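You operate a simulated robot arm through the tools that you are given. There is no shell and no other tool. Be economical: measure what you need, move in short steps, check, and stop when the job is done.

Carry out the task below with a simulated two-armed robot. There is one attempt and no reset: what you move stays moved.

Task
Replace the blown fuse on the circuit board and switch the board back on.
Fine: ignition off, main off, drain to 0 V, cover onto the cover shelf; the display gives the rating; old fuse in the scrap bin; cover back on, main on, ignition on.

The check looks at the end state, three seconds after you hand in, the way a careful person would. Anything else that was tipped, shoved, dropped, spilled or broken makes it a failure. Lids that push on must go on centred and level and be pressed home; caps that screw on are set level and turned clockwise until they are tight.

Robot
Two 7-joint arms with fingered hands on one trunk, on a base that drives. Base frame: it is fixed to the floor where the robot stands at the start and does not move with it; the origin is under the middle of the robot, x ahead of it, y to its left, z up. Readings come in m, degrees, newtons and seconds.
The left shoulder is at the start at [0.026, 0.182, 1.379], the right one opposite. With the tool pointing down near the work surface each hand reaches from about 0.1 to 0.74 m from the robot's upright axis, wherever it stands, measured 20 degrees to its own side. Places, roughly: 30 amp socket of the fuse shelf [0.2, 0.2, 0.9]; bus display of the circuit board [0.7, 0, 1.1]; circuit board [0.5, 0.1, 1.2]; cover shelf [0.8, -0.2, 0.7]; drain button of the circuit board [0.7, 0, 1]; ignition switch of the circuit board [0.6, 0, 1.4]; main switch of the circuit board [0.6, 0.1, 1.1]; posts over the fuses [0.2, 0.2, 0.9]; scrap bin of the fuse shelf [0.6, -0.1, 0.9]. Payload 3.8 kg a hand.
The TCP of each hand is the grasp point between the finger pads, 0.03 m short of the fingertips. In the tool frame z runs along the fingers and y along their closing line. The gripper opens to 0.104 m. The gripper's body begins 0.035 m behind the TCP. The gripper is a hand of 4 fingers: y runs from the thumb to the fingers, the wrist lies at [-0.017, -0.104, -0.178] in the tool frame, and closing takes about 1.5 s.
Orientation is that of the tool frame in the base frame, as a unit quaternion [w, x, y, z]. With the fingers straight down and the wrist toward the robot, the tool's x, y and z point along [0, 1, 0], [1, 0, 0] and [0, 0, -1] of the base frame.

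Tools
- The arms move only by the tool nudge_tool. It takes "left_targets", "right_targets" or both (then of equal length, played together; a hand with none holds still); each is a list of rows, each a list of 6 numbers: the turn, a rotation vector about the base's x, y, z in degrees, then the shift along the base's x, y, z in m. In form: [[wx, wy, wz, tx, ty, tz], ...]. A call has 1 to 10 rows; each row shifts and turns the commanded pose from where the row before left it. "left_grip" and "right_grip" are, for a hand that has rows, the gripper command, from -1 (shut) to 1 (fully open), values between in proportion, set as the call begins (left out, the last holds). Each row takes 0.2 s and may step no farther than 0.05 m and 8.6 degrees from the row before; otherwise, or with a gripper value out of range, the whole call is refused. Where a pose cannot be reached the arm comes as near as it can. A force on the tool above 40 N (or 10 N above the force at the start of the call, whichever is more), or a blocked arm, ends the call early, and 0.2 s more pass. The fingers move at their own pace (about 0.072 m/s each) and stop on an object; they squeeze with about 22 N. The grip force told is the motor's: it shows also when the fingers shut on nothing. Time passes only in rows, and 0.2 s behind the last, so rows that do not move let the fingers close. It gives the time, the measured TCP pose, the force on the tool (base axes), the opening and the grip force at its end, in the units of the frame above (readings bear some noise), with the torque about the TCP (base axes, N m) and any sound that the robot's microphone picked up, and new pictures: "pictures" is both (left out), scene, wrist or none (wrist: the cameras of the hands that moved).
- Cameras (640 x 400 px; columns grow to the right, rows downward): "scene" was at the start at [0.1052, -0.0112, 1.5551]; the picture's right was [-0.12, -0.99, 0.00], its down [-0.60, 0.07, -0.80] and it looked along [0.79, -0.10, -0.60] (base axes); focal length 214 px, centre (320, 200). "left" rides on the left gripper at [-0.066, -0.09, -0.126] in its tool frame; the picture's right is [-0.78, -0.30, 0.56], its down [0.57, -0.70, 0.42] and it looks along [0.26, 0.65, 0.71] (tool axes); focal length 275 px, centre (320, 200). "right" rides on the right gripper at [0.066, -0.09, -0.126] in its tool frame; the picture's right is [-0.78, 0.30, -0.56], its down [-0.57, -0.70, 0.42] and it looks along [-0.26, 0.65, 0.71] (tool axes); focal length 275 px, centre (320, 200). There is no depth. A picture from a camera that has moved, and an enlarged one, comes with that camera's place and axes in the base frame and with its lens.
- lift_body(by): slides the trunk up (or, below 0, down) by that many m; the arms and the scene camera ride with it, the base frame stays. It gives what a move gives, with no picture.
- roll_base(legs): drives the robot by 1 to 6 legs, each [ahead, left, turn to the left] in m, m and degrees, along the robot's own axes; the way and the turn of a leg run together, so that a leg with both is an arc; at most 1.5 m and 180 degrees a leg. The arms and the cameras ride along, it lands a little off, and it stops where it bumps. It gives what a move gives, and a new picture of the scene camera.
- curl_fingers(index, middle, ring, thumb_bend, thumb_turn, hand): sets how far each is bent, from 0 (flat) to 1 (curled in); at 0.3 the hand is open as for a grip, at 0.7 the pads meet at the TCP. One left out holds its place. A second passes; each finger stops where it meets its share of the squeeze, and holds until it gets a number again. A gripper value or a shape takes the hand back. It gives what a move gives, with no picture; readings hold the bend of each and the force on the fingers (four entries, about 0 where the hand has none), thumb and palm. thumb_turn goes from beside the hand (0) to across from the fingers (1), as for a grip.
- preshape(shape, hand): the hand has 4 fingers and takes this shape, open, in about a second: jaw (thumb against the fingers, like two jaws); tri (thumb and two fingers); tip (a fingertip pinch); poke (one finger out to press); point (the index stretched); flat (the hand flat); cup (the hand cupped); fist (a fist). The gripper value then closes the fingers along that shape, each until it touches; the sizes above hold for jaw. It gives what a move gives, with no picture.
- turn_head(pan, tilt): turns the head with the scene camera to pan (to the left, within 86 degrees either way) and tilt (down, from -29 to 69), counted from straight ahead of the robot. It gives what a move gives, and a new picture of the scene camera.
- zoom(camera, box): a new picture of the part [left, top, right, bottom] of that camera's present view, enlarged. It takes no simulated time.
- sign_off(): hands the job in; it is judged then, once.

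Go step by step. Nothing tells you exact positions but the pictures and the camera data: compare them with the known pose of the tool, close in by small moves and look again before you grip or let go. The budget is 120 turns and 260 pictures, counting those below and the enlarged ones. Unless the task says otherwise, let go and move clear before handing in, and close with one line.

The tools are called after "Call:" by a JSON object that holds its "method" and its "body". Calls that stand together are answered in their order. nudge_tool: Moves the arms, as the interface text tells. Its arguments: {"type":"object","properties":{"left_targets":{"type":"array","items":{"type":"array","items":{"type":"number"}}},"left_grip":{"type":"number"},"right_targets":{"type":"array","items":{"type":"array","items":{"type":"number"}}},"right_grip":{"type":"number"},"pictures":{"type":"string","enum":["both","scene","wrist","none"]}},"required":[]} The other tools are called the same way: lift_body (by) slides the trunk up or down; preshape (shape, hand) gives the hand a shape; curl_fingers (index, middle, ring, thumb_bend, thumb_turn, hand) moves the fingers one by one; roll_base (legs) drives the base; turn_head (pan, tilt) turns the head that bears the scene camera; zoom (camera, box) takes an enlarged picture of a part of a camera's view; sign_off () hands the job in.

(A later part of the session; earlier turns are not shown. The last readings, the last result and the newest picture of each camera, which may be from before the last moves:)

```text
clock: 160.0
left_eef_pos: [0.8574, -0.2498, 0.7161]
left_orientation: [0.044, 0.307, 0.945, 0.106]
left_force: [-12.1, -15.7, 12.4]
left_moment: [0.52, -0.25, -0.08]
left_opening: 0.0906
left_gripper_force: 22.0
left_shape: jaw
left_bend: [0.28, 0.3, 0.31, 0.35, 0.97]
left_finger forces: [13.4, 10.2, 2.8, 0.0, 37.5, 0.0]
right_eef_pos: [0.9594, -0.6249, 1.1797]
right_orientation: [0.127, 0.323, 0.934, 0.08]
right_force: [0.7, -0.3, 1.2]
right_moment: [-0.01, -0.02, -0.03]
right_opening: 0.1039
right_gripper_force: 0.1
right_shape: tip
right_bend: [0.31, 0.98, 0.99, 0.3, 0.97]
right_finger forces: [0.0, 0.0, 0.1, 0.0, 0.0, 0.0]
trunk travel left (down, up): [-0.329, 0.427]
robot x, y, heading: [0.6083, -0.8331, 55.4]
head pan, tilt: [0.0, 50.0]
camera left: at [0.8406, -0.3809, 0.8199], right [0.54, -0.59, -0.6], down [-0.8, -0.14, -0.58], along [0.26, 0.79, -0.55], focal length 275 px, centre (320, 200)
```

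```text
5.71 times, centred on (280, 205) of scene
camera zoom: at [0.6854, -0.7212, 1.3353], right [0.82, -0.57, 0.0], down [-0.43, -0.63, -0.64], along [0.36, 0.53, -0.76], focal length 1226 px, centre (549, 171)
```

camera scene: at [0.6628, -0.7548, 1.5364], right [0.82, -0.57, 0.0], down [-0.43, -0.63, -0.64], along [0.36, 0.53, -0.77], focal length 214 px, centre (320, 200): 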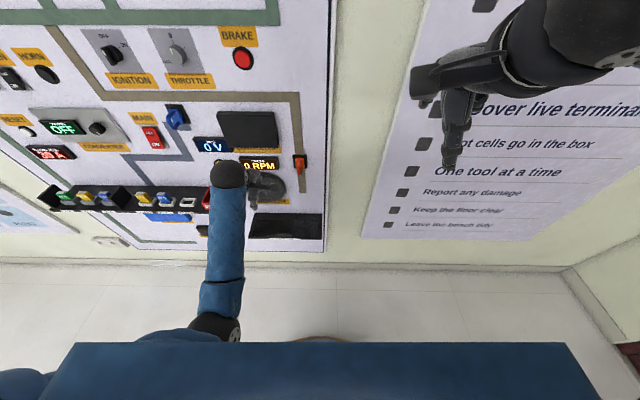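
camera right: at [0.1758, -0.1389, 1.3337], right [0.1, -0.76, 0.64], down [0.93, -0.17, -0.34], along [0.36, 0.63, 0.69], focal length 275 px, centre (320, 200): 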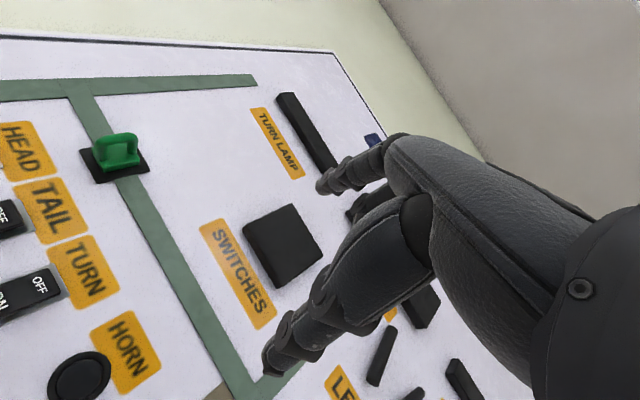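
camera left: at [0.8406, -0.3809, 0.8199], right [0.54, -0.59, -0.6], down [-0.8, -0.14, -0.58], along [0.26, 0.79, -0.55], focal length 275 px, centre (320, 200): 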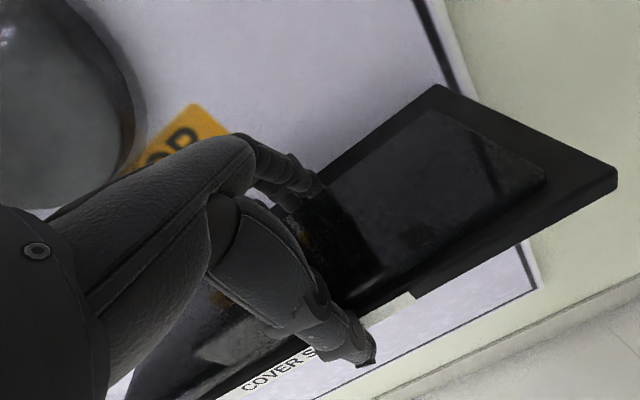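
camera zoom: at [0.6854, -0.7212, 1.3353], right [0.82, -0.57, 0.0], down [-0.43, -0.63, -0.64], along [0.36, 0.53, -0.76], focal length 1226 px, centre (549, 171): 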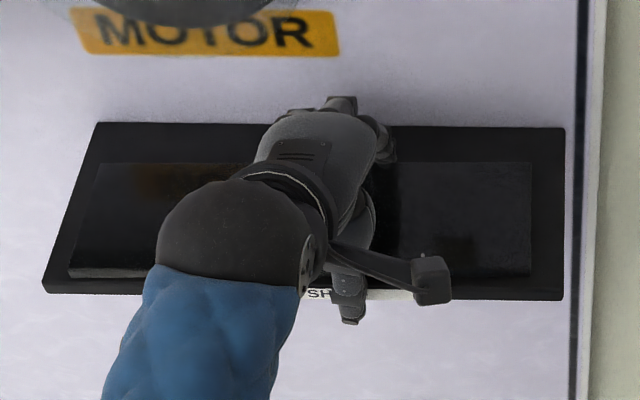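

Gripped. I'll lift slowly and watch.

Call:
{"method": "nudge_tool", "body": {"left_targets": [[0, 0, 0, 0, 0, 0.004], [0, 0, 0, 0, 0, 0.004], [0, 0, 0, 0, 0, 0.006], [0, 0, 0, 0, 0, 0.008], [0, 0, 0, 0, 0, 0]], "pictures": "wrist"}}

Call:
{"method": "zoom", "body": {"camera": "scene", "box": [230, 170, 330, 240]}}

```text
clock: 161.2
left_eef_pos: [0.8547, -0.2495, 0.7323]
left_orientation: [0.042, 0.307, 0.946, 0.101]
left_force: [-10.9, -15.6, -12.9]
left_moment: [-0.13, 0.09, -0.06]
left_opening: 0.0891
left_gripper_force: 22.0
left_shape: jaw
left_bend: [0.29, 0.35, 0.32, 0.36, 0.97]
left_finger forces: [10.8, 5.0, 1.9, 0.0, 37.1, 0.0]
right_eef_pos: [0.959, -0.6223, 1.1796]
right_orientation: [0.127, 0.323, 0.935, 0.078]
right_force: [0.7, -0.2, -0.8]
right_moment: [-0.01, 0.0, -0.01]
right_opening: 0.1041
right_gripper_force: 0.1
right_shape: tip
right_bend: [0.31, 0.98, 0.99, 0.3, 0.97]
right_finger forces: [0.1, 0.0, 0.1, 0.0, 0.0, 0.0]
trunk travel left (down, up): [-0.329, 0.427]
robot x, y, heading: [0.6094, -0.8352, 55.2]
head pan, tilt: [0.0, 50.0]
camera left: at [0.8397, -0.3794, 0.8387], right [0.54, -0.6, -0.59], down [-0.8, -0.15, -0.58], along [0.26, 0.79, -0.56], focal length 275 px, centre (320, 200)
```

left: 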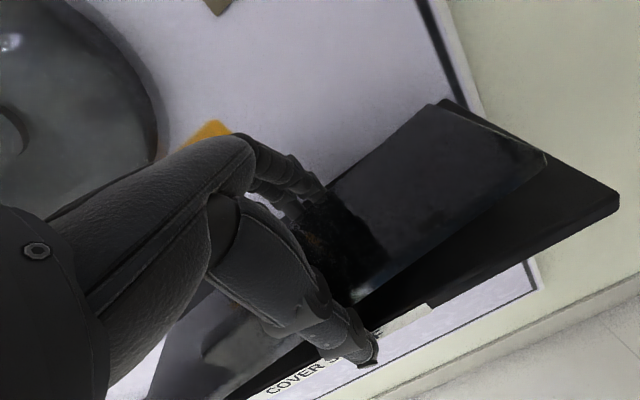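

```text
5.71 times, centred on (280, 205) of scene
camera zoom: at [0.6864, -0.7187, 1.3349], right [0.82, -0.57, 0.0], down [-0.43, -0.63, -0.64], along [0.36, 0.53, -0.77], focal length 1226 px, centre (549, 171)
```

zoom: 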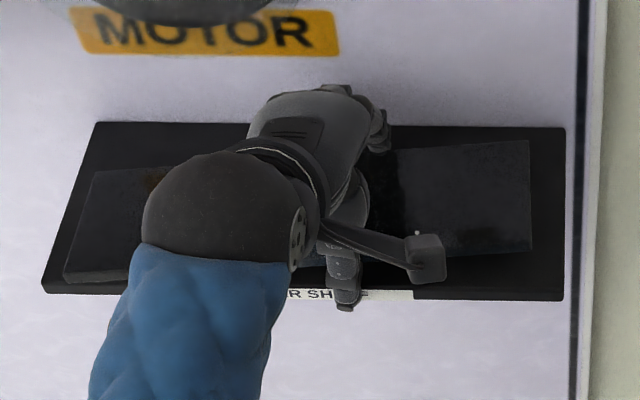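

The plate tilts because I'm gripping off its centre of mass. I'll set it back down, open, and regrip at its middle.

Call:
{"method": "nudge_tool", "body": {"left_targets": [[0, 0, 0, 0, 0, -0.006], [0, 0, 0, 0, 0, -0.006], [0, 0, 0, 0, 0, -0.006], [0, 0, 0, 0, 0, 0]], "pictures": "none"}}

Call:
{"method": "nudge_tool", "body": {"left_targets": [[0, 0, 0, 0, 0, 0], [0, 0, 0, 0, 0, 0], [0, 0, 0, 0, 0, 0], [0, 0, 0, 0, 0, 0.012], [0, 0, 0, 0, 0, 0.02], [0, 0, 0, 0, 0, 0.02], [0, 0, 0, 0, 0, 0]], "left_grip": 1, "pictures": "wrist"}}

Call:
{"method": "zoom", "body": {"camera": "scene", "box": [220, 170, 340, 240]}}

```text
clock: 162.2
left_eef_pos: [0.8583, -0.2493, 0.7251]
left_orientation: [0.047, 0.308, 0.944, 0.111]
left_force: [-12.9, -18.2, 26.8]
left_moment: [-0.7, 0.37, 0.1]
left_opening: 0.0865
left_gripper_force: 22.0
left_shape: jaw
left_bend: [0.33, 0.36, 0.33, 0.34, 0.98]
left_finger forces: [9.0, 2.3, 0.0, 0.1, 30.2, 0.0]
right_eef_pos: [0.9588, -0.6254, 1.181]
right_orientation: [0.127, 0.323, 0.934, 0.08]
right_force: [-0.4, -0.1, -0.9]
right_moment: [0.0, 0.01, 0.02]
right_opening: 0.104
right_gripper_force: 0.1
right_shape: tip
right_bend: [0.31, 0.98, 0.99, 0.3, 0.97]
right_finger forces: [0.0, 0.0, 0.0, 0.0, 0.0, 0.0]
trunk travel left (down, up): [-0.329, 0.427]
robot x, y, heading: [0.6066, -0.831, 55.7]
head pan, tilt: [0.0, 50.0]
```

```text
clock: 163.8
left_eef_pos: [0.86, -0.2499, 0.771]
left_orientation: [0.043, 0.307, 0.945, 0.105]
left_force: [0.4, -0.4, 0.2]
left_moment: [0.0, -0.02, -0.03]
left_opening: 0.104
left_gripper_force: 0.2
left_shape: jaw
left_bend: [0.3, 0.3, 0.3, 0.3, 0.97]
left_finger forces: [0.0, 0.0, 0.1, 0.0, 0.1, 0.0]
right_eef_pos: [0.9602, -0.6217, 1.1786]
right_orientation: [0.127, 0.323, 0.935, 0.078]
right_force: [0.2, 0.2, 0.1]
right_moment: [-0.01, 0.0, -0.02]
right_opening: 0.1037
right_gripper_force: 0.2
right_shape: tip
right_bend: [0.31, 0.98, 0.99, 0.3, 0.97]
right_finger forces: [0.1, 0.0, 0.0, 0.0, 0.0, 0.0]
trunk travel left (down, up): [-0.329, 0.427]
robot x, y, heading: [0.6083, -0.8322, 55.5]
head pan, tilt: [0.0, 50.0]
camera left: at [0.8428, -0.38, 0.8753], right [0.54, -0.6, -0.59], down [-0.8, -0.14, -0.58], along [0.26, 0.79, -0.55], focal length 275 px, centre (320, 200)
```

left: 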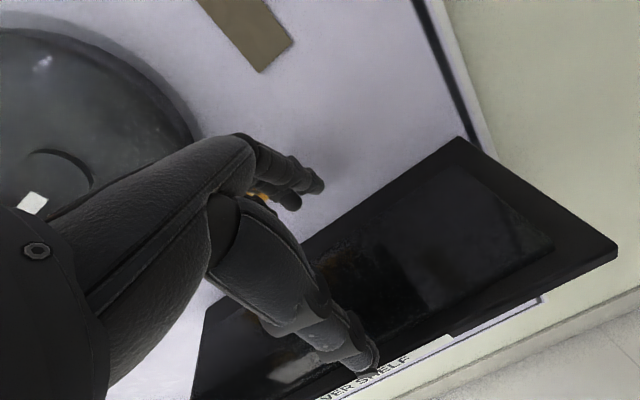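

```text
5.33 times, centred on (280, 205) of scene
camera zoom: at [0.687, -0.7183, 1.3349], right [0.82, -0.57, 0.0], down [-0.43, -0.63, -0.64], along [0.36, 0.53, -0.77], focal length 1144 px, centre (533, 173)
```

zoom: 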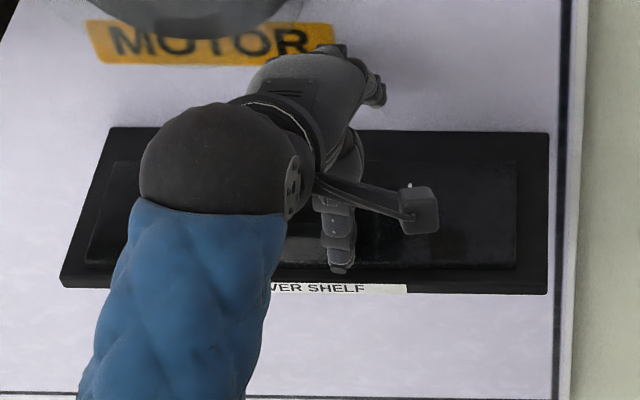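

The plate is flat but about 9 mm further back. I'll open the thumb wide, move to the plate's middle, and hook the fingers behind its back edge to draw it forward.

Call:
{"method": "curl_fingers", "body": {"hand": "left", "thumb_bend": 0}}

Call:
{"method": "nudge_tool", "body": {"left_targets": [[0, 0, 0, -0.0145, 0.0105, 0], [0, 0, 0, -0.0145, 0.0105, 0], [0, 0, 0, 0.0068, 0.0093, 0], [0, 0, 0, 0, 0, 0]], "pictures": "wrist"}}

Call:
{"method": "zoom", "body": {"camera": "scene", "box": [220, 170, 340, 240]}}

```text
clock: 164.8
left_eef_pos: [0.8587, -0.2499, 0.771]
left_orientation: [0.044, 0.308, 0.945, 0.105]
left_force: [-0.7, -0.5, 0.2]
left_moment: [-0.01, -0.04, 0.0]
left_opening: 0.1221
left_gripper_force: 0.1
left_shape: fingers
left_bend: [0.3, 0.3, 0.3, 0.0, 0.97]
left_finger forces: [0.0, 0.1, 0.0, 0.0, 0.1, 0.1]
right_eef_pos: [0.9602, -0.6221, 1.1786]
right_orientation: [0.127, 0.323, 0.935, 0.078]
right_force: [0.0, -0.4, 0.5]
right_moment: [0.04, 0.01, 0.01]
right_opening: 0.1038
right_gripper_force: 0.0
right_shape: tip
right_bend: [0.31, 0.98, 0.99, 0.3, 0.97]
right_finger forces: [0.0, 0.0, 0.0, 0.1, 0.0, 0.1]
trunk travel left (down, up): [-0.329, 0.427]
robot x, y, heading: [0.6095, -0.8282, 55.5]
head pan, tilt: [0.0, 50.0]
```

```text
clock: 165.8
left_eef_pos: [0.8322, -0.2251, 0.7598]
left_orientation: [0.04, 0.309, 0.946, 0.091]
left_force: [-3.8, -8.7, -4.1]
left_moment: [0.14, -0.2, 0.25]
left_opening: 0.122
left_gripper_force: 4.6
left_shape: fingers
left_bend: [0.3, 0.3, 0.33, 0.0, 0.97]
left_finger forces: [0.0, 0.0, 10.4, 0.0, 0.0, 0.1]
right_eef_pos: [0.9596, -0.6236, 1.1796]
right_orientation: [0.127, 0.322, 0.935, 0.078]
right_force: [0.1, 0.7, -0.2]
right_moment: [-0.01, 0.01, 0.02]
right_opening: 0.1042
right_gripper_force: 0.1
right_shape: tip
right_bend: [0.31, 0.98, 0.99, 0.3, 0.97]
right_finger forces: [0.0, 0.1, 0.0, 0.0, 0.1, 0.1]
trunk travel left (down, up): [-0.329, 0.427]
robot x, y, heading: [0.6056, -0.8299, 55.6]
head pan, tilt: [0.0, 50.0]
stopped in row 4 (left hand): the force on the tool passed its limit at 41 N (the readings are from after the stop); the commanded pose is now the measured one
camera left: at [0.8178, -0.3523, 0.8669], right [0.53, -0.61, -0.59], down [-0.81, -0.16, -0.57], along [0.25, 0.78, -0.58], focal length 275 px, centre (320, 200)
```

left: 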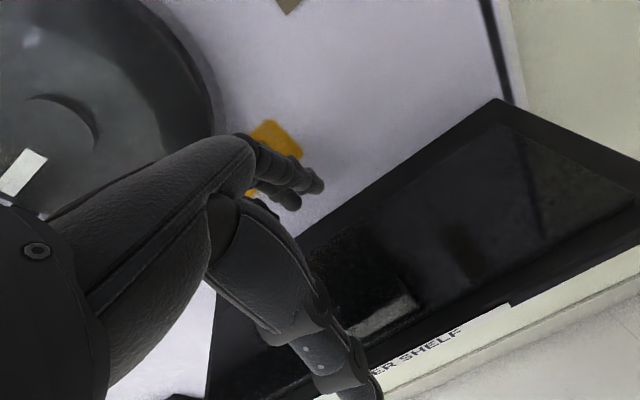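

```text
5.33 times, centred on (280, 205) of scene
camera zoom: at [0.6869, -0.7186, 1.335], right [0.82, -0.57, 0.0], down [-0.43, -0.63, -0.64], along [0.36, 0.53, -0.77], focal length 1144 px, centre (533, 173)
```

zoom: 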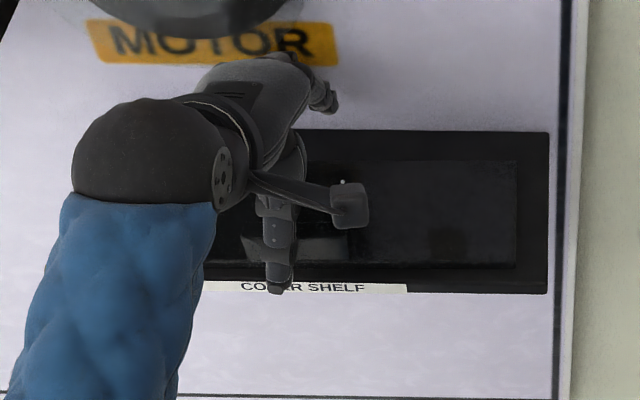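

A finger brushed the motor disc. I'll back off, go lower first, then move in under it.

Call:
{"method": "nudge_tool", "body": {"left_targets": [[0, 0, 0, -0.0176, -0.0243, 0], [0, 0, 0, -0.006, -0.008, 0], [0.8, -0.6, 0, 0, 0, -0.012], [0.8, -0.6, 0, 0, 0, -0.012], [0, 0, 0, 0.0145, 0.0203, 0], [0, 0, 0, 0.0126, 0.0174, 0], [0, 0, 0, 0, 0, 0]], "pictures": "wrist"}}

Call:
{"method": "zoom", "body": {"camera": "scene", "box": [200, 140, 340, 240]}}

```text
clock: 167.4
left_eef_pos: [0.8376, -0.2162, 0.7372]
left_orientation: [0.047, 0.308, 0.944, 0.111]
left_force: [-0.6, 0.2, 0.5]
left_moment: [0.02, 0.0, -0.01]
left_opening: 0.1225
left_gripper_force: 0.5
left_shape: fingers
left_bend: [0.3, 0.3, 0.3, 0.0, 0.97]
left_finger forces: [0.0, 0.1, 0.0, 0.0, 0.6, 0.1]
right_eef_pos: [0.9608, -0.6227, 1.1789]
right_orientation: [0.127, 0.323, 0.934, 0.079]
right_force: [-0.1, 1.1, 0.1]
right_moment: [0.0, -0.04, 0.02]
right_opening: 0.1042
right_gripper_force: 0.2
right_shape: tip
right_bend: [0.31, 0.98, 0.99, 0.3, 0.97]
right_finger forces: [0.1, 0.0, 0.0, 0.1, 0.0, 0.0]
trunk travel left (down, up): [-0.329, 0.427]
robot x, y, heading: [0.6082, -0.8311, 55.4]
head pan, tilt: [0.0, 50.0]
camera left: at [0.8194, -0.3488, 0.8403], right [0.55, -0.59, -0.6], down [-0.79, -0.14, -0.59], along [0.27, 0.8, -0.54], focal length 275 px, centre (320, 200)
```

left: 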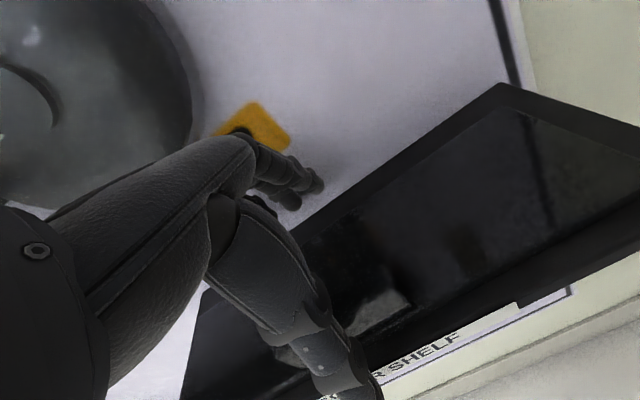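

```text
4.00 times, centred on (270, 190) of scene
camera zoom: at [0.6868, -0.719, 1.3349], right [0.82, -0.57, 0.0], down [-0.43, -0.63, -0.64], along [0.36, 0.53, -0.77], focal length 858 px, centre (520, 240)
```

zoom: 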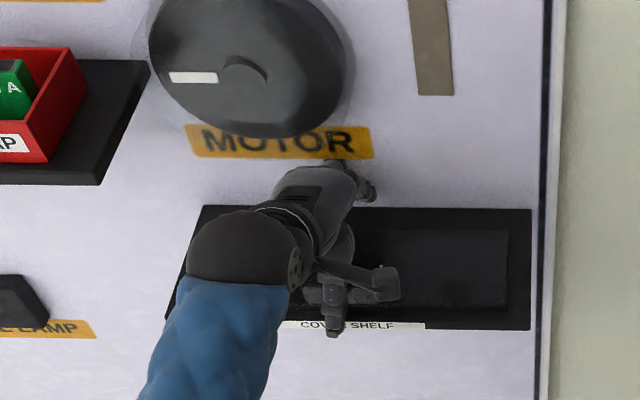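

Clear of the disc and the thumb is out in front of the shelf. I'll go down behind the plate and draw it 1.6 cm forward.

Call:
{"method": "nudge_tool", "body": {"left_targets": [[0, 0, 0, 0, 0, -0.007], [0, 0, 0, 0, 0, -0.007], [0, 0, 0, 0, 0, -0.006], [0, 0, 0, 0, 0, 0]], "pictures": "wrist"}}

```text
clock: 168.4
left_eef_pos: [0.8364, -0.2179, 0.7231]
left_orientation: [0.048, 0.308, 0.943, 0.114]
left_force: [-3.0, -3.4, 14.3]
left_moment: [-0.52, 0.36, -0.04]
left_opening: 0.1227
left_gripper_force: 7.1
left_shape: fingers
left_bend: [0.3, 0.3, 0.3, 0.0, 0.97]
left_finger forces: [0.0, 0.1, 0.0, 0.0, 13.2, 0.0]
right_eef_pos: [0.96, -0.6244, 1.178]
right_orientation: [0.127, 0.322, 0.935, 0.079]
right_force: [-0.1, -0.2, -1.1]
right_moment: [0.02, 0.0, 0.0]
right_opening: 0.1042
right_gripper_force: 0.0
right_shape: tip
right_bend: [0.31, 0.98, 0.99, 0.3, 0.97]
right_finger forces: [0.0, 0.0, 0.1, 0.1, 0.0, 0.0]
trunk travel left (down, up): [-0.329, 0.427]
robot x, y, heading: [0.614, -0.8322, 55.5]
head pan, tilt: [0.0, 50.0]
camera left: at [0.8195, -0.3497, 0.824], right [0.55, -0.59, -0.6], down [-0.79, -0.13, -0.6], along [0.27, 0.8, -0.54], focal length 275 px, centre (320, 200)
```

left: 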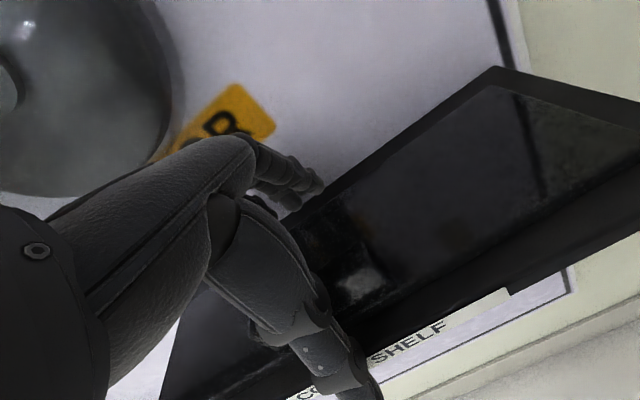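

The thumb base is catching the shelf's front edge, so I'll reduce the pitch by 8°, which lowers the back fingers instead.

Call:
{"method": "nudge_tool", "body": {"left_targets": [[0, 0, 0, 0, 0, 0.004], [-6.6, 4.76, 0, 0, 0, 0], [0, 0, 0, 0, 0, 0]], "pictures": "none"}}

Call:
{"method": "nudge_tool", "body": {"left_targets": [[0, 0, 0, 0, 0, -0.004], [0, 0, 0, -0.0035, -0.0049, 0], [0, 0, 0, -0.0035, -0.0049, 0], [0, 0, 0, 0, 0, 0]], "pictures": "wrist"}}

Call:
{"method": "zoom", "body": {"camera": "scene", "box": [210, 170, 330, 240]}}

```text
clock: 169.2
left_eef_pos: [0.836, -0.2169, 0.7244]
left_orientation: [0.026, 0.309, 0.95, 0.045]
left_force: [-2.9, -1.3, 9.4]
left_moment: [0.59, -0.24, 0.13]
left_opening: 0.1227
left_gripper_force: 5.0
left_shape: fingers
left_bend: [0.3, 0.3, 0.3, 0.0, 0.97]
left_finger forces: [0.0, 9.7, 0.1, 0.1, 0.1, 0.1]
right_eef_pos: [0.9594, -0.6246, 1.1783]
right_orientation: [0.127, 0.323, 0.934, 0.079]
right_force: [-0.5, -0.2, 0.2]
right_moment: [-0.02, 0.0, 0.0]
right_opening: 0.104
right_gripper_force: 0.0
right_shape: tip
right_bend: [0.31, 0.98, 0.99, 0.3, 0.97]
right_finger forces: [0.0, 0.0, 0.1, 0.1, 0.1, 0.1]
trunk travel left (down, up): [-0.329, 0.427]
robot x, y, heading: [0.606, -0.8319, 55.4]
head pan, tilt: [0.0, 50.0]
```

```text
clock: 170.2
left_eef_pos: [0.8298, -0.2276, 0.7183]
left_orientation: [0.027, 0.308, 0.95, 0.047]
left_force: [1.9, 6.4, 13.3]
left_moment: [0.97, -0.52, 0.15]
left_opening: 0.1264
left_gripper_force: 6.4
left_shape: fingers
left_bend: [0.28, 0.27, 0.29, 0.0, 0.97]
left_finger forces: [3.3, 9.2, 1.2, 0.1, 0.0, 0.0]
right_eef_pos: [0.9588, -0.6235, 1.179]
right_orientation: [0.127, 0.323, 0.935, 0.08]
right_force: [-1.2, -0.1, 0.5]
right_moment: [-0.01, -0.03, -0.02]
right_opening: 0.104
right_gripper_force: 0.0
right_shape: tip
right_bend: [0.31, 0.98, 0.99, 0.3, 0.97]
right_finger forces: [0.0, 0.0, 0.0, 0.1, 0.0, 0.0]
trunk travel left (down, up): [-0.329, 0.427]
robot x, y, heading: [0.6073, -0.8308, 55.4]
head pan, tilt: [0.0, 50.0]
camera left: at [0.8213, -0.3468, 0.837], right [0.5, -0.66, -0.57], down [-0.84, -0.2, -0.51], along [0.22, 0.73, -0.65], focal length 275 px, centre (320, 200)
```

left: 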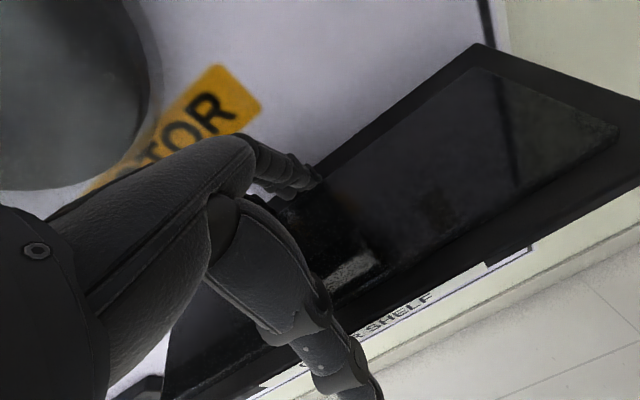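

```text
5.33 times, centred on (270, 205) of scene
camera zoom: at [0.6865, -0.7196, 1.3351], right [0.82, -0.57, 0.0], down [-0.43, -0.63, -0.64], along [0.36, 0.53, -0.77], focal length 1144 px, centre (587, 173)
```

zoom: 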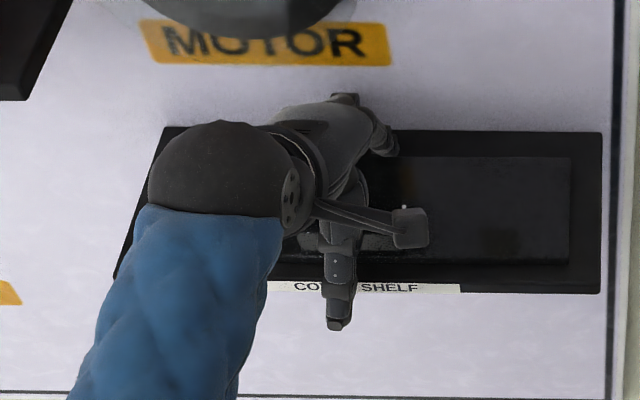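

The fingers likely landed on the plate's rim. I'll raise, go 2 cm deeper, lower behind the plate and then pull.

Call:
{"method": "nudge_tool", "body": {"left_targets": [[0, 0, 0, 0, 0, 0.014], [0, 0, 0, 0.0117, 0.0162, 0], [0, 0, 0, 0, 0, -0.008], [0, 0, 0, 0, 0, -0.006], [0, 0, 0, 0, 0, 0]], "pictures": "wrist"}}

```text
clock: 171.4
left_eef_pos: [0.8413, -0.2116, 0.7253]
left_orientation: [0.027, 0.308, 0.95, 0.048]
left_force: [-11.0, -13.6, 29.7]
left_moment: [0.64, -0.22, 0.17]
left_opening: 0.1236
left_gripper_force: 18.0
left_shape: fingers
left_bend: [0.3, 0.31, 0.3, 0.0, 0.97]
left_finger forces: [0.1, 26.5, 0.0, 0.1, 9.6, 0.0]
right_eef_pos: [0.9586, -0.6261, 1.1786]
right_orientation: [0.127, 0.322, 0.935, 0.08]
right_force: [0.7, 0.3, 0.3]
right_moment: [0.0, 0.01, -0.05]
right_opening: 0.1042
right_gripper_force: 0.0
right_shape: tip
right_bend: [0.31, 0.98, 0.99, 0.3, 0.97]
right_finger forces: [0.1, 0.1, 0.0, 0.1, 0.1, 0.1]
trunk travel left (down, up): [-0.329, 0.427]
robot x, y, heading: [0.6086, -0.831, 55.4]
head pan, tilt: [0.0, 50.0]
camera left: at [0.8318, -0.3317, 0.842], right [0.5, -0.65, -0.57], down [-0.84, -0.19, -0.51], along [0.22, 0.73, -0.64], focal length 275 px, centre (320, 200)
```

left: 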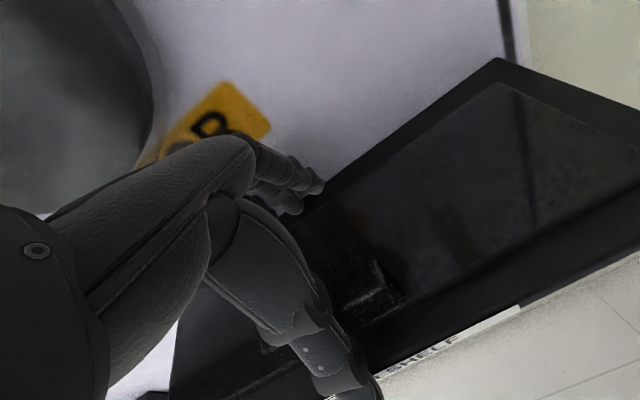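

Middle finger is on the shelf behind the plate. I'll relieve the pressure slightly and pull forward.

Call:
{"method": "nudge_tool", "body": {"left_targets": [[0, 0, 0, 0, 0, 0.003], [0, 0, 0, -0.0047, -0.0065, 0], [0, 0, 0, -0.0047, -0.0065, 0], [0, 0, 0, -0.0047, -0.0065, 0], [0, 0, 0, -0.0035, -0.0049, 0], [0, 0, 0, 0, 0, 0]], "pictures": "wrist"}}

Call:
{"method": "zoom", "body": {"camera": "scene", "box": [210, 170, 330, 240]}}

```text
clock: 172.8
left_eef_pos: [0.8242, -0.2363, 0.7212]
left_orientation: [0.026, 0.308, 0.95, 0.044]
left_force: [1.4, 2.7, 4.2]
left_moment: [0.46, -0.26, -0.01]
left_opening: 0.1244
left_gripper_force: 3.0
left_shape: fingers
left_bend: [0.29, 0.28, 0.3, 0.0, 0.97]
left_finger forces: [1.2, 5.1, 0.2, 0.0, 0.1, 0.0]
right_eef_pos: [0.9591, -0.6231, 1.179]
right_orientation: [0.126, 0.322, 0.935, 0.079]
right_force: [-0.9, 0.3, 0.4]
right_moment: [0.04, -0.01, -0.03]
right_opening: 0.1043
right_gripper_force: 0.1
right_shape: tip
right_bend: [0.31, 0.98, 0.99, 0.3, 0.97]
right_finger forces: [0.0, 0.0, 0.0, 0.0, 0.1, 0.1]
trunk travel left (down, up): [-0.329, 0.427]
robot x, y, heading: [0.6044, -0.8316, 55.6]
head pan, tilt: [0.0, 50.0]
camera left: at [0.8153, -0.3556, 0.8396], right [0.5, -0.66, -0.57], down [-0.84, -0.2, -0.5], along [0.22, 0.73, -0.65], focal length 275 px, centre (320, 200)
```

left: 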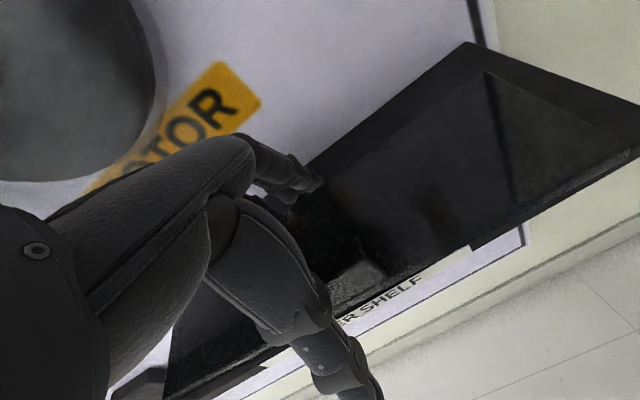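

```text
5.33 times, centred on (270, 205) of scene
camera zoom: at [0.6868, -0.7191, 1.3349], right [0.82, -0.57, 0.0], down [-0.43, -0.63, -0.64], along [0.36, 0.53, -0.77], focal length 1144 px, centre (587, 173)
```

zoom: 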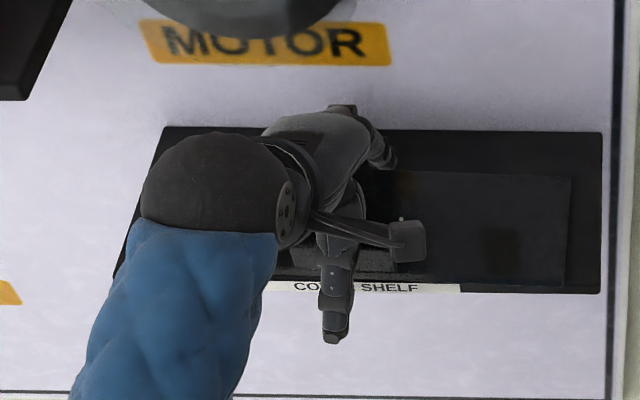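

The plate has come forward. I'll draw it another 7 mm, so it overhangs a little, then close.

Call:
{"method": "nudge_tool", "body": {"left_targets": [[0, 0, 0, -0.0041, -0.0057, 0], [0, 0, 0, 0, 0, 0]], "pictures": "none"}}

Call:
{"method": "nudge_tool", "body": {"left_targets": [[0, 0, 0, 0, 0, 0], [0, 0, 0, 0, 0, 0], [0, 0, 0, 0, 0, 0], [0, 0, 0, 0, 0, 0], [0, 0, 0, 0, 0, 0], [0, 0, 0, 0, 0, 0], [0, 0, 0, 0, 0, 0]], "left_grip": -1, "pictures": "wrist"}}

Call:
{"method": "zoom", "body": {"camera": "scene", "box": [210, 170, 330, 240]}}

```text
clock: 173.4
left_eef_pos: [0.8196, -0.2427, 0.721]
left_orientation: [0.025, 0.309, 0.95, 0.044]
left_force: [1.4, 3.4, 6.6]
left_moment: [0.45, -0.27, 0.03]
left_opening: 0.1243
left_gripper_force: 2.9
left_shape: fingers
left_bend: [0.29, 0.28, 0.3, 0.0, 0.97]
left_finger forces: [1.1, 5.3, 0.2, 0.0, 0.0, 0.0]
right_eef_pos: [0.9602, -0.6235, 1.1782]
right_orientation: [0.127, 0.322, 0.935, 0.078]
right_force: [0.4, 0.6, -0.5]
right_moment: [-0.01, 0.0, 0.01]
right_opening: 0.1041
right_gripper_force: 0.1
right_shape: tip
right_bend: [0.31, 0.98, 0.99, 0.3, 0.97]
right_finger forces: [0.1, 0.1, 0.1, 0.0, 0.1, 0.1]
trunk travel left (down, up): [-0.329, 0.427]
robot x, y, heading: [0.6081, -0.8323, 55.6]
head pan, tilt: [0.0, 50.0]
```

```text
clock: 175.0
left_eef_pos: [0.8205, -0.2433, 0.7222]
left_orientation: [0.026, 0.309, 0.95, 0.045]
left_force: [3.0, 4.4, 14.5]
left_moment: [1.02, -0.57, -0.04]
left_opening: 0.0958
left_gripper_force: 21.7
left_shape: jaw
left_bend: [0.3, 0.3, 0.3, 0.41, 0.98]
left_finger forces: [15.6, 14.5, 4.3, 0.1, 20.9, 0.0]
right_eef_pos: [0.9605, -0.625, 1.1789]
right_orientation: [0.127, 0.323, 0.935, 0.079]
right_force: [-0.2, 0.4, 0.2]
right_moment: [-0.02, -0.01, 0.01]
right_opening: 0.1037
right_gripper_force: 0.1
right_shape: tip
right_bend: [0.31, 0.98, 0.99, 0.3, 0.97]
right_finger forces: [0.1, 0.0, 0.1, 0.1, 0.1, 0.1]
trunk travel left (down, up): [-0.329, 0.427]
robot x, y, heading: [0.6078, -0.8335, 55.6]
head pan, tilt: [0.0, 50.0]
camera left: at [0.812, -0.3619, 0.8408], right [0.5, -0.66, -0.57], down [-0.84, -0.2, -0.51], along [0.22, 0.73, -0.65], focal length 275 px, centre (320, 200)
```

left: 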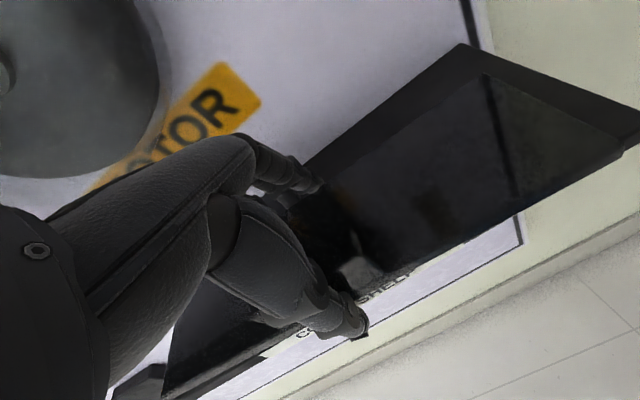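

```text
5.33 times, centred on (270, 205) of scene
camera zoom: at [0.6866, -0.72, 1.3351], right [0.82, -0.57, 0.0], down [-0.43, -0.63, -0.64], along [0.36, 0.53, -0.77], focal length 1144 px, centre (587, 173)
```

zoom: 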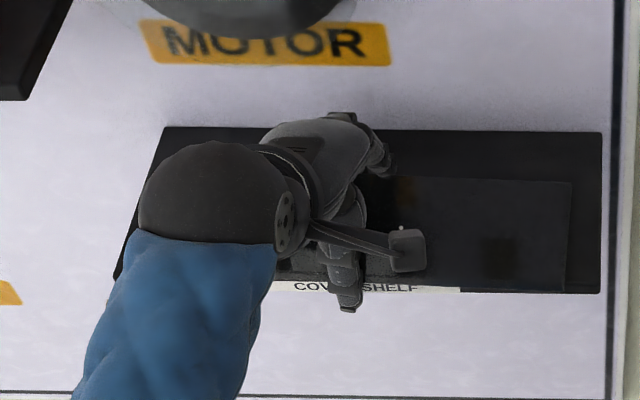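

Balanced grip this time. I'll lift slowly.

Call:
{"method": "nudge_tool", "body": {"left_targets": [[0, 0, 0, 0, 0, 0.004], [0, 0, 0, 0, 0, 0.006], [0, 0, 0, 0, 0, 0.008], [0, 0, 0, 0, 0, 0.01], [0, 0, 0, 0, 0, 0]], "pictures": "wrist"}}

Call:
{"method": "zoom", "body": {"camera": "scene", "box": [210, 160, 330, 240]}}

```text
clock: 176.2
left_eef_pos: [0.8204, -0.2431, 0.7486]
left_orientation: [0.024, 0.308, 0.95, 0.043]
left_force: [0.6, -0.3, -3.2]
left_moment: [-0.02, 0.03, -0.03]
left_opening: 0.0948
left_gripper_force: 22.2
left_shape: jaw
left_bend: [0.3, 0.3, 0.3, 0.4, 0.98]
left_finger forces: [12.0, 7.4, 3.3, 0.0, 25.2, 0.1]
right_eef_pos: [0.9582, -0.6223, 1.179]
right_orientation: [0.126, 0.322, 0.935, 0.079]
right_force: [0.8, 0.8, -0.4]
right_moment: [0.0, 0.0, -0.03]
right_opening: 0.1038
right_gripper_force: 0.0
right_shape: tip
right_bend: [0.31, 0.98, 0.99, 0.3, 0.97]
right_finger forces: [0.0, 0.0, 0.0, 0.0, 0.1, 0.0]
trunk travel left (down, up): [-0.329, 0.427]
robot x, y, heading: [0.6082, -0.8301, 55.4]
head pan, tilt: [0.0, 50.0]
camera left: at [0.8121, -0.3617, 0.8674], right [0.5, -0.66, -0.57], down [-0.84, -0.2, -0.5], along [0.22, 0.73, -0.65], focal length 275 px, centre (320, 200)
```

left: 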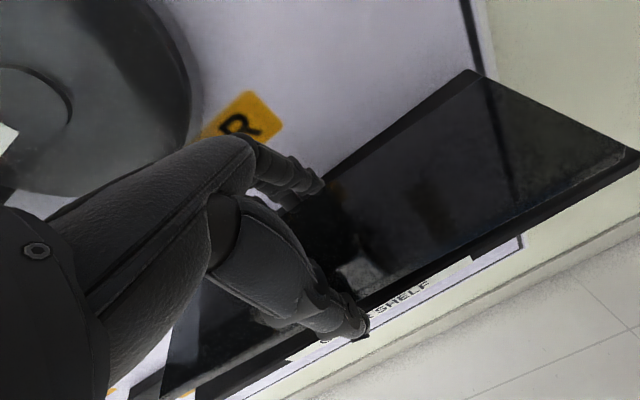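

```text
5.00 times, centred on (270, 200) of scene
camera zoom: at [0.6869, -0.7186, 1.3349], right [0.82, -0.57, 0.0], down [-0.43, -0.63, -0.64], along [0.36, 0.53, -0.77], focal length 1072 px, centre (570, 200)
```

zoom: 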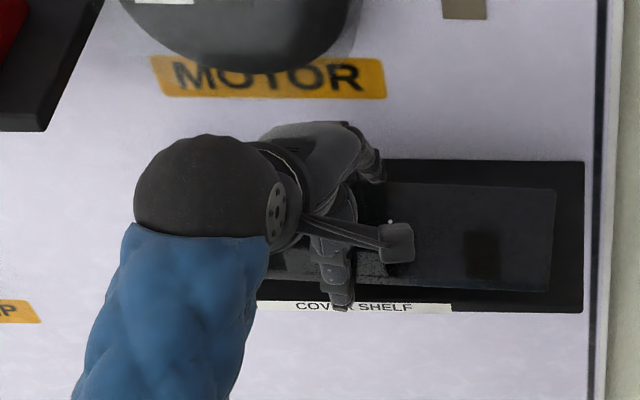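

The cover is lifted and level. I'll retreat from the wall, raise the trunk and drive left to the fuse shelf.

Call:
{"method": "nudge_tool", "body": {"left_targets": [[0, 0, 0, -0.0176, -0.0243, 0.002], [0, 0, 0, -0.0176, -0.0243, 0.005], [0, 0, 0, -0.0176, -0.0243, 0.01], [0, 0, 0, 0, 0, 0.03], [0, 0, 0, 0, 0, 0.03], [0, 0, 0, 0, 0, 0]], "pictures": "none"}}

Call:
{"method": "lift_body", "body": {"by": 0.2}}

Call:
{"method": "roll_base", "body": {"legs": [[0, 0.37, -0.5], [0, 0.36, -0.5]]}}

```text
clock: 177.6
left_eef_pos: [0.7655, -0.3149, 0.8262]
left_orientation: [0.025, 0.307, 0.95, 0.044]
left_force: [0.6, 0.7, -2.6]
left_moment: [0.04, -0.01, 0.03]
left_opening: 0.0948
left_gripper_force: 21.9
left_shape: jaw
left_bend: [0.31, 0.3, 0.31, 0.4, 0.98]
left_finger forces: [12.0, 7.3, 3.2, 0.0, 24.9, 0.1]
right_eef_pos: [0.9589, -0.6231, 1.1778]
right_orientation: [0.126, 0.322, 0.935, 0.078]
right_force: [-0.4, -0.4, 0.8]
right_moment: [-0.01, 0.04, 0.0]
right_opening: 0.1039
right_gripper_force: 0.0
right_shape: tip
right_bend: [0.31, 0.98, 0.99, 0.3, 0.97]
right_finger forces: [0.0, 0.0, 0.0, 0.1, 0.1, 0.1]
trunk travel left (down, up): [-0.329, 0.427]
robot x, y, heading: [0.6091, -0.8356, 55.6]
head pan, tilt: [0.0, 50.0]
```

```text
clock: 179.8
left_eef_pos: [0.7686, -0.3131, 1.0262]
left_orientation: [0.026, 0.309, 0.95, 0.044]
left_force: [-0.5, -0.4, -2.4]
left_moment: [0.01, -0.01, 0.01]
left_opening: 0.0949
left_gripper_force: 21.8
left_shape: jaw
left_bend: [0.31, 0.3, 0.31, 0.4, 0.98]
left_finger forces: [11.8, 7.3, 3.2, 0.0, 24.6, 0.0]
right_eef_pos: [0.9604, -0.6229, 1.3782]
right_orientation: [0.127, 0.323, 0.935, 0.078]
right_force: [-1.2, 0.0, -0.3]
right_moment: [-0.01, -0.02, 0.01]
right_opening: 0.104
right_gripper_force: 0.1
right_shape: tip
right_bend: [0.31, 0.98, 0.99, 0.3, 0.97]
right_finger forces: [0.1, 0.0, 0.0, 0.0, 0.1, 0.0]
trunk travel left (down, up): [-0.529, 0.227]
robot x, y, heading: [0.6062, -0.8319, 55.4]
head pan, tilt: [0.0, 50.0]
```

```text
clock: 184.1
left_eef_pos: [0.1757, 0.1026, 1.0259]
left_orientation: [0.027, 0.316, 0.947, 0.044]
left_force: [0.0, 0.8, -2.7]
left_moment: [0.01, -0.04, 0.02]
left_opening: 0.0947
left_gripper_force: 21.4
left_shape: jaw
left_bend: [0.31, 0.3, 0.31, 0.4, 0.98]
left_finger forces: [11.8, 7.3, 3.2, 0.1, 24.7, 0.0]
right_eef_pos: [0.364, -0.2075, 1.3786]
right_orientation: [0.128, 0.329, 0.932, 0.078]
right_force: [-0.1, -0.4, -0.4]
right_moment: [0.0, 0.01, -0.01]
right_opening: 0.1039
right_gripper_force: 0.1
right_shape: tip
right_bend: [0.31, 0.98, 0.99, 0.3, 0.97]
right_finger forces: [0.1, 0.1, 0.0, 0.0, 0.0, 0.0]
trunk travel left (down, up): [-0.529, 0.227]
robot x, y, heading: [0.0065, -0.4141, 54.8]
head pan, tilt: [0.0, 50.0]
camera scene: at [0.0641, -0.336, 1.5364], right [0.82, -0.58, 0.0], down [-0.44, -0.63, -0.64], along [0.37, 0.52, -0.77], focal length 214 px, centre (320, 200)
```

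scene: 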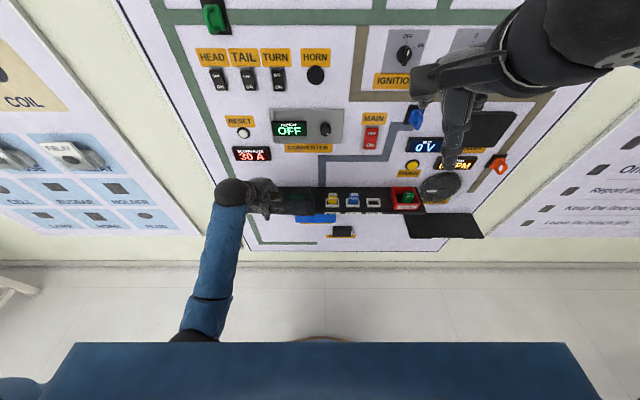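

I'll measure the plate's pose in the hand from the head camera.

Call:
{"method": "zoom", "body": {"camera": "scene", "box": [210, 160, 340, 240]}}

Call:
{"method": "zoom", "body": {"camera": "left", "box": [0, 0, 640, 400]}}

```text
4.92 times, centred on (275, 200) of scene
camera zoom: at [0.0641, -0.336, 1.5364], right [0.82, -0.58, 0.0], down [-0.44, -0.63, -0.64], along [0.37, 0.52, -0.77], focal length 1056 px, centre (542, 200)
```

zoom: 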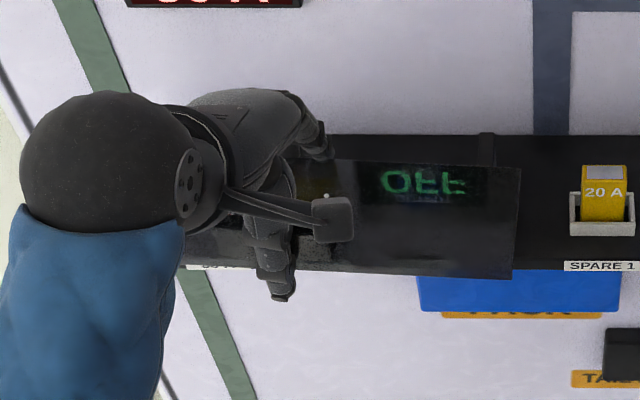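

```text
1.00 times, centred on (320, 200) of left (not enlarged: the box is as wide or as high as the picture)
camera zoom: at [0.1656, -0.0157, 1.1442], right [0.49, -0.67, -0.57], down [-0.84, -0.19, -0.5], along [0.23, 0.72, -0.65], focal length 275 px, centre (320, 200)
```

zoom: 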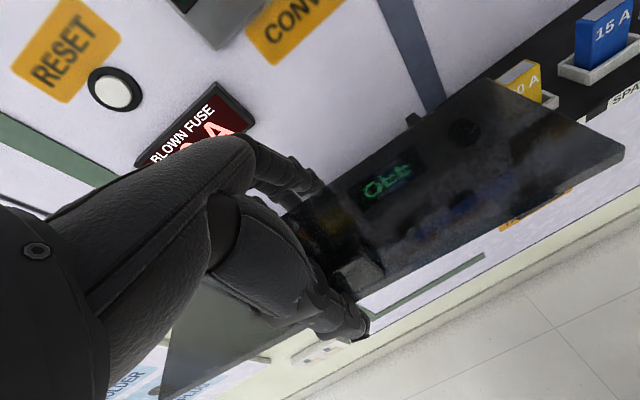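

The plate is level with about 2.5° of yaw and its centre about 14 mm ahead of the TCP. I'll move it over the posts, correcting the yaw.

Call:
{"method": "nudge_tool", "body": {"left_targets": [[0, 0, 1.25, 0.0134, 0.0214, 0], [0, 0, 1.25, 0.0134, 0.0214, 0], [0, 0, 0, 0.0134, 0.0214, 0], [0, 0, 0, 0.007, 0.011, 0], [0, 0, 0, 0.0063, 0.0104, 0], [0, 0, 0, 0, 0, 0]], "pictures": "wrist"}}

Call:
{"method": "zoom", "body": {"camera": "scene", "box": [220, 150, 340, 230]}}

```text
clock: 185.4
left_eef_pos: [0.2292, 0.1884, 1.0265]
left_orientation: [0.024, 0.294, 0.954, 0.044]
left_force: [-0.4, 0.3, -3.3]
left_moment: [-0.02, 0.05, 0.0]
left_opening: 0.0949
left_gripper_force: 22.6
left_shape: jaw
left_bend: [0.31, 0.3, 0.31, 0.4, 0.98]
left_finger forces: [11.7, 7.2, 3.1, 0.0, 24.3, 0.0]
right_eef_pos: [0.3655, -0.2101, 1.379]
right_orientation: [0.128, 0.33, 0.932, 0.076]
right_force: [-0.7, 0.3, 0.6]
right_moment: [0.0, 0.01, 0.04]
right_opening: 0.1038
right_gripper_force: 0.0
right_shape: tip
right_bend: [0.31, 0.98, 0.99, 0.3, 0.97]
right_finger forces: [0.1, 0.0, 0.1, 0.0, 0.1, 0.0]
trunk travel left (down, up): [-0.529, 0.227]
robot x, y, heading: [0.0093, -0.4095, 54.7]
head pan, tilt: [0.0, 50.0]
camera left: at [0.2249, 0.0684, 1.1449], right [0.52, -0.64, -0.57], down [-0.83, -0.22, -0.5], along [0.2, 0.73, -0.65], focal length 275 px, centre (320, 200)
```

left: 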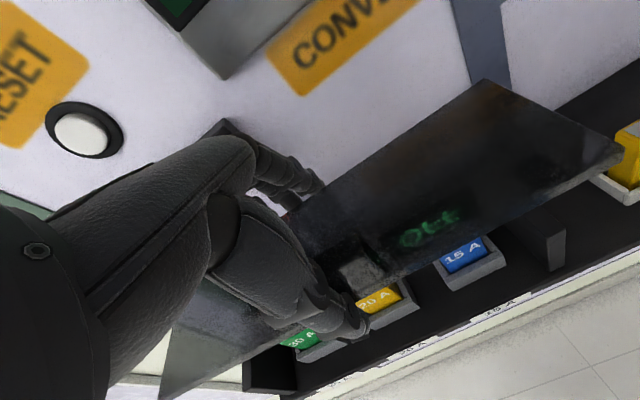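

```text
5.00 times, centred on (280, 190) of scene
camera zoom: at [0.0646, -0.3366, 1.5364], right [0.82, -0.58, 0.0], down [-0.44, -0.63, -0.64], along [0.37, 0.52, -0.77], focal length 1072 px, centre (520, 250)
```

zoom: 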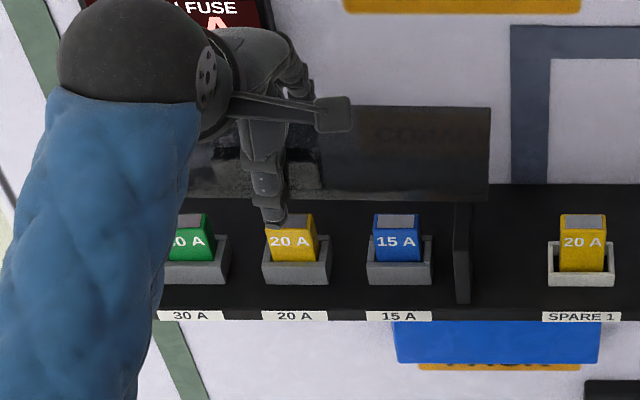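

The pose checks out: plate top at z 1.006, centred in n, about 4 mm right. I'll shift left 4 mm and descend.

Call:
{"method": "nudge_tool", "body": {"left_targets": [[0, 0, 0, -0.0036, 0.0026, -0.01], [0, 0, 0, 0, 0, -0.012], [0, 0, 0, 0, 0, -0.01], [0, 0, 0, 0, 0, -0.01], [0, 0, 0, 0, 0, 0]], "pictures": "wrist"}}

Call:
{"method": "zoom", "body": {"camera": "scene", "box": [220, 150, 340, 230]}}

```text
clock: 186.7
left_eef_pos: [0.2279, 0.1902, 0.9852]
left_orientation: [0.024, 0.294, 0.954, 0.044]
left_force: [-0.1, 0.3, -3.5]
left_moment: [0.0, 0.0, -0.01]
left_opening: 0.0946
left_gripper_force: 21.4
left_shape: jaw
left_bend: [0.31, 0.3, 0.31, 0.4, 0.98]
left_finger forces: [11.7, 7.3, 3.1, 0.0, 24.4, 0.0]
right_eef_pos: [0.364, -0.2084, 1.3794]
right_orientation: [0.126, 0.329, 0.933, 0.078]
right_force: [0.3, 0.1, 0.3]
right_moment: [-0.02, -0.02, 0.02]
right_opening: 0.1038
right_gripper_force: 0.2
right_shape: tip
right_bend: [0.31, 0.98, 0.99, 0.3, 0.97]
right_finger forces: [0.0, 0.1, 0.0, 0.0, 0.0, 0.1]
trunk travel left (down, up): [-0.529, 0.227]
robot x, y, heading: [0.0118, -0.4137, 54.5]
head pan, tilt: [0.0, 50.0]
camera left: at [0.2226, 0.072, 1.1037], right [0.52, -0.64, -0.57], down [-0.83, -0.22, -0.5], along [0.2, 0.73, -0.65], focal length 275 px, centre (320, 200)
```

left: 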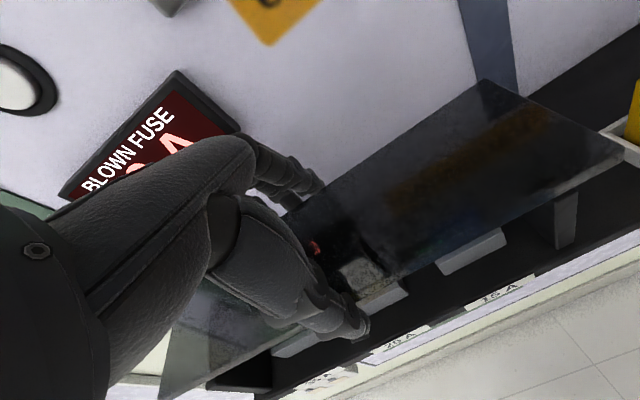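

```text
5.00 times, centred on (280, 190) of scene
camera zoom: at [0.0648, -0.3365, 1.5364], right [0.82, -0.58, 0.0], down [-0.44, -0.63, -0.64], along [0.37, 0.52, -0.77], focal length 1072 px, centre (520, 250)
```

zoom: 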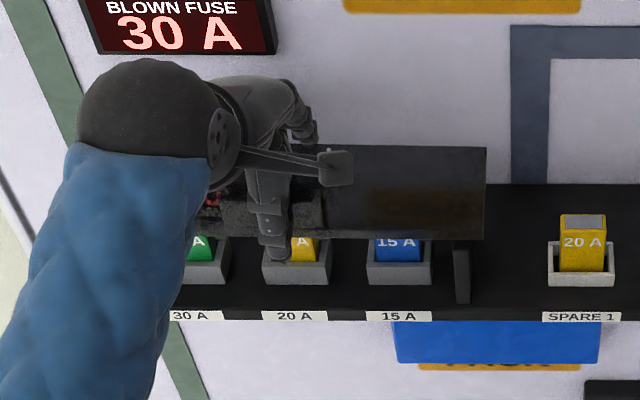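

Lined up over the posts. I'll lower until it touches.

Call:
{"method": "nudge_tool", "body": {"left_targets": [[0, 0, 0, 0, 0, -0.004], [0, 0, 0, 0, 0, -0.004], [0, 0, 0, 0, 0, -0.004], [0, 0, 0, 0, 0, 0]], "pictures": "none"}}

Call:
{"method": "zoom", "body": {"camera": "scene", "box": [220, 150, 340, 230]}}

```text
clock: 187.7
left_eef_pos: [0.2267, 0.1894, 0.9714]
left_orientation: [0.024, 0.294, 0.955, 0.044]
left_force: [0.7, -0.3, -2.7]
left_moment: [-0.01, 0.02, 0.0]
left_opening: 0.095
left_gripper_force: 21.6
left_shape: jaw
left_bend: [0.31, 0.3, 0.31, 0.4, 0.98]
left_finger forces: [11.6, 7.4, 3.2, 0.0, 24.3, 0.0]
right_eef_pos: [0.3639, -0.2091, 1.3796]
right_orientation: [0.127, 0.329, 0.932, 0.078]
right_force: [0.9, -0.2, 0.1]
right_moment: [-0.02, -0.01, 0.01]
right_opening: 0.1038
right_gripper_force: 0.1
right_shape: tip
right_bend: [0.31, 0.98, 0.99, 0.3, 0.97]
right_finger forces: [0.0, 0.0, 0.0, 0.0, 0.0, 0.0]
trunk travel left (down, up): [-0.529, 0.227]
robot x, y, heading: [0.0106, -0.4112, 54.4]
head pan, tilt: [0.0, 50.0]
```

```text
5.00 times, centred on (280, 190) of scene
camera zoom: at [0.0648, -0.3364, 1.5364], right [0.82, -0.58, 0.0], down [-0.44, -0.63, -0.64], along [0.37, 0.52, -0.77], focal length 1072 px, centre (520, 250)
```

zoom: 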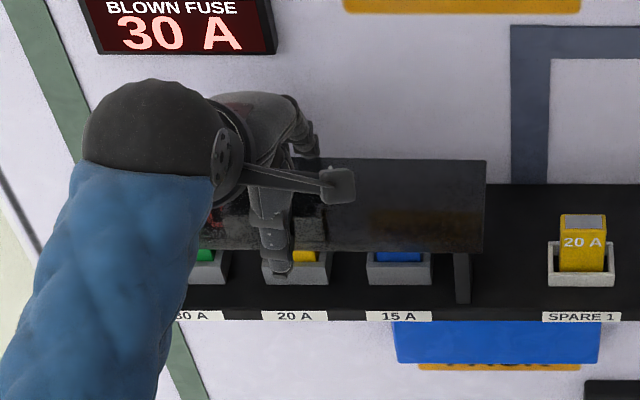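

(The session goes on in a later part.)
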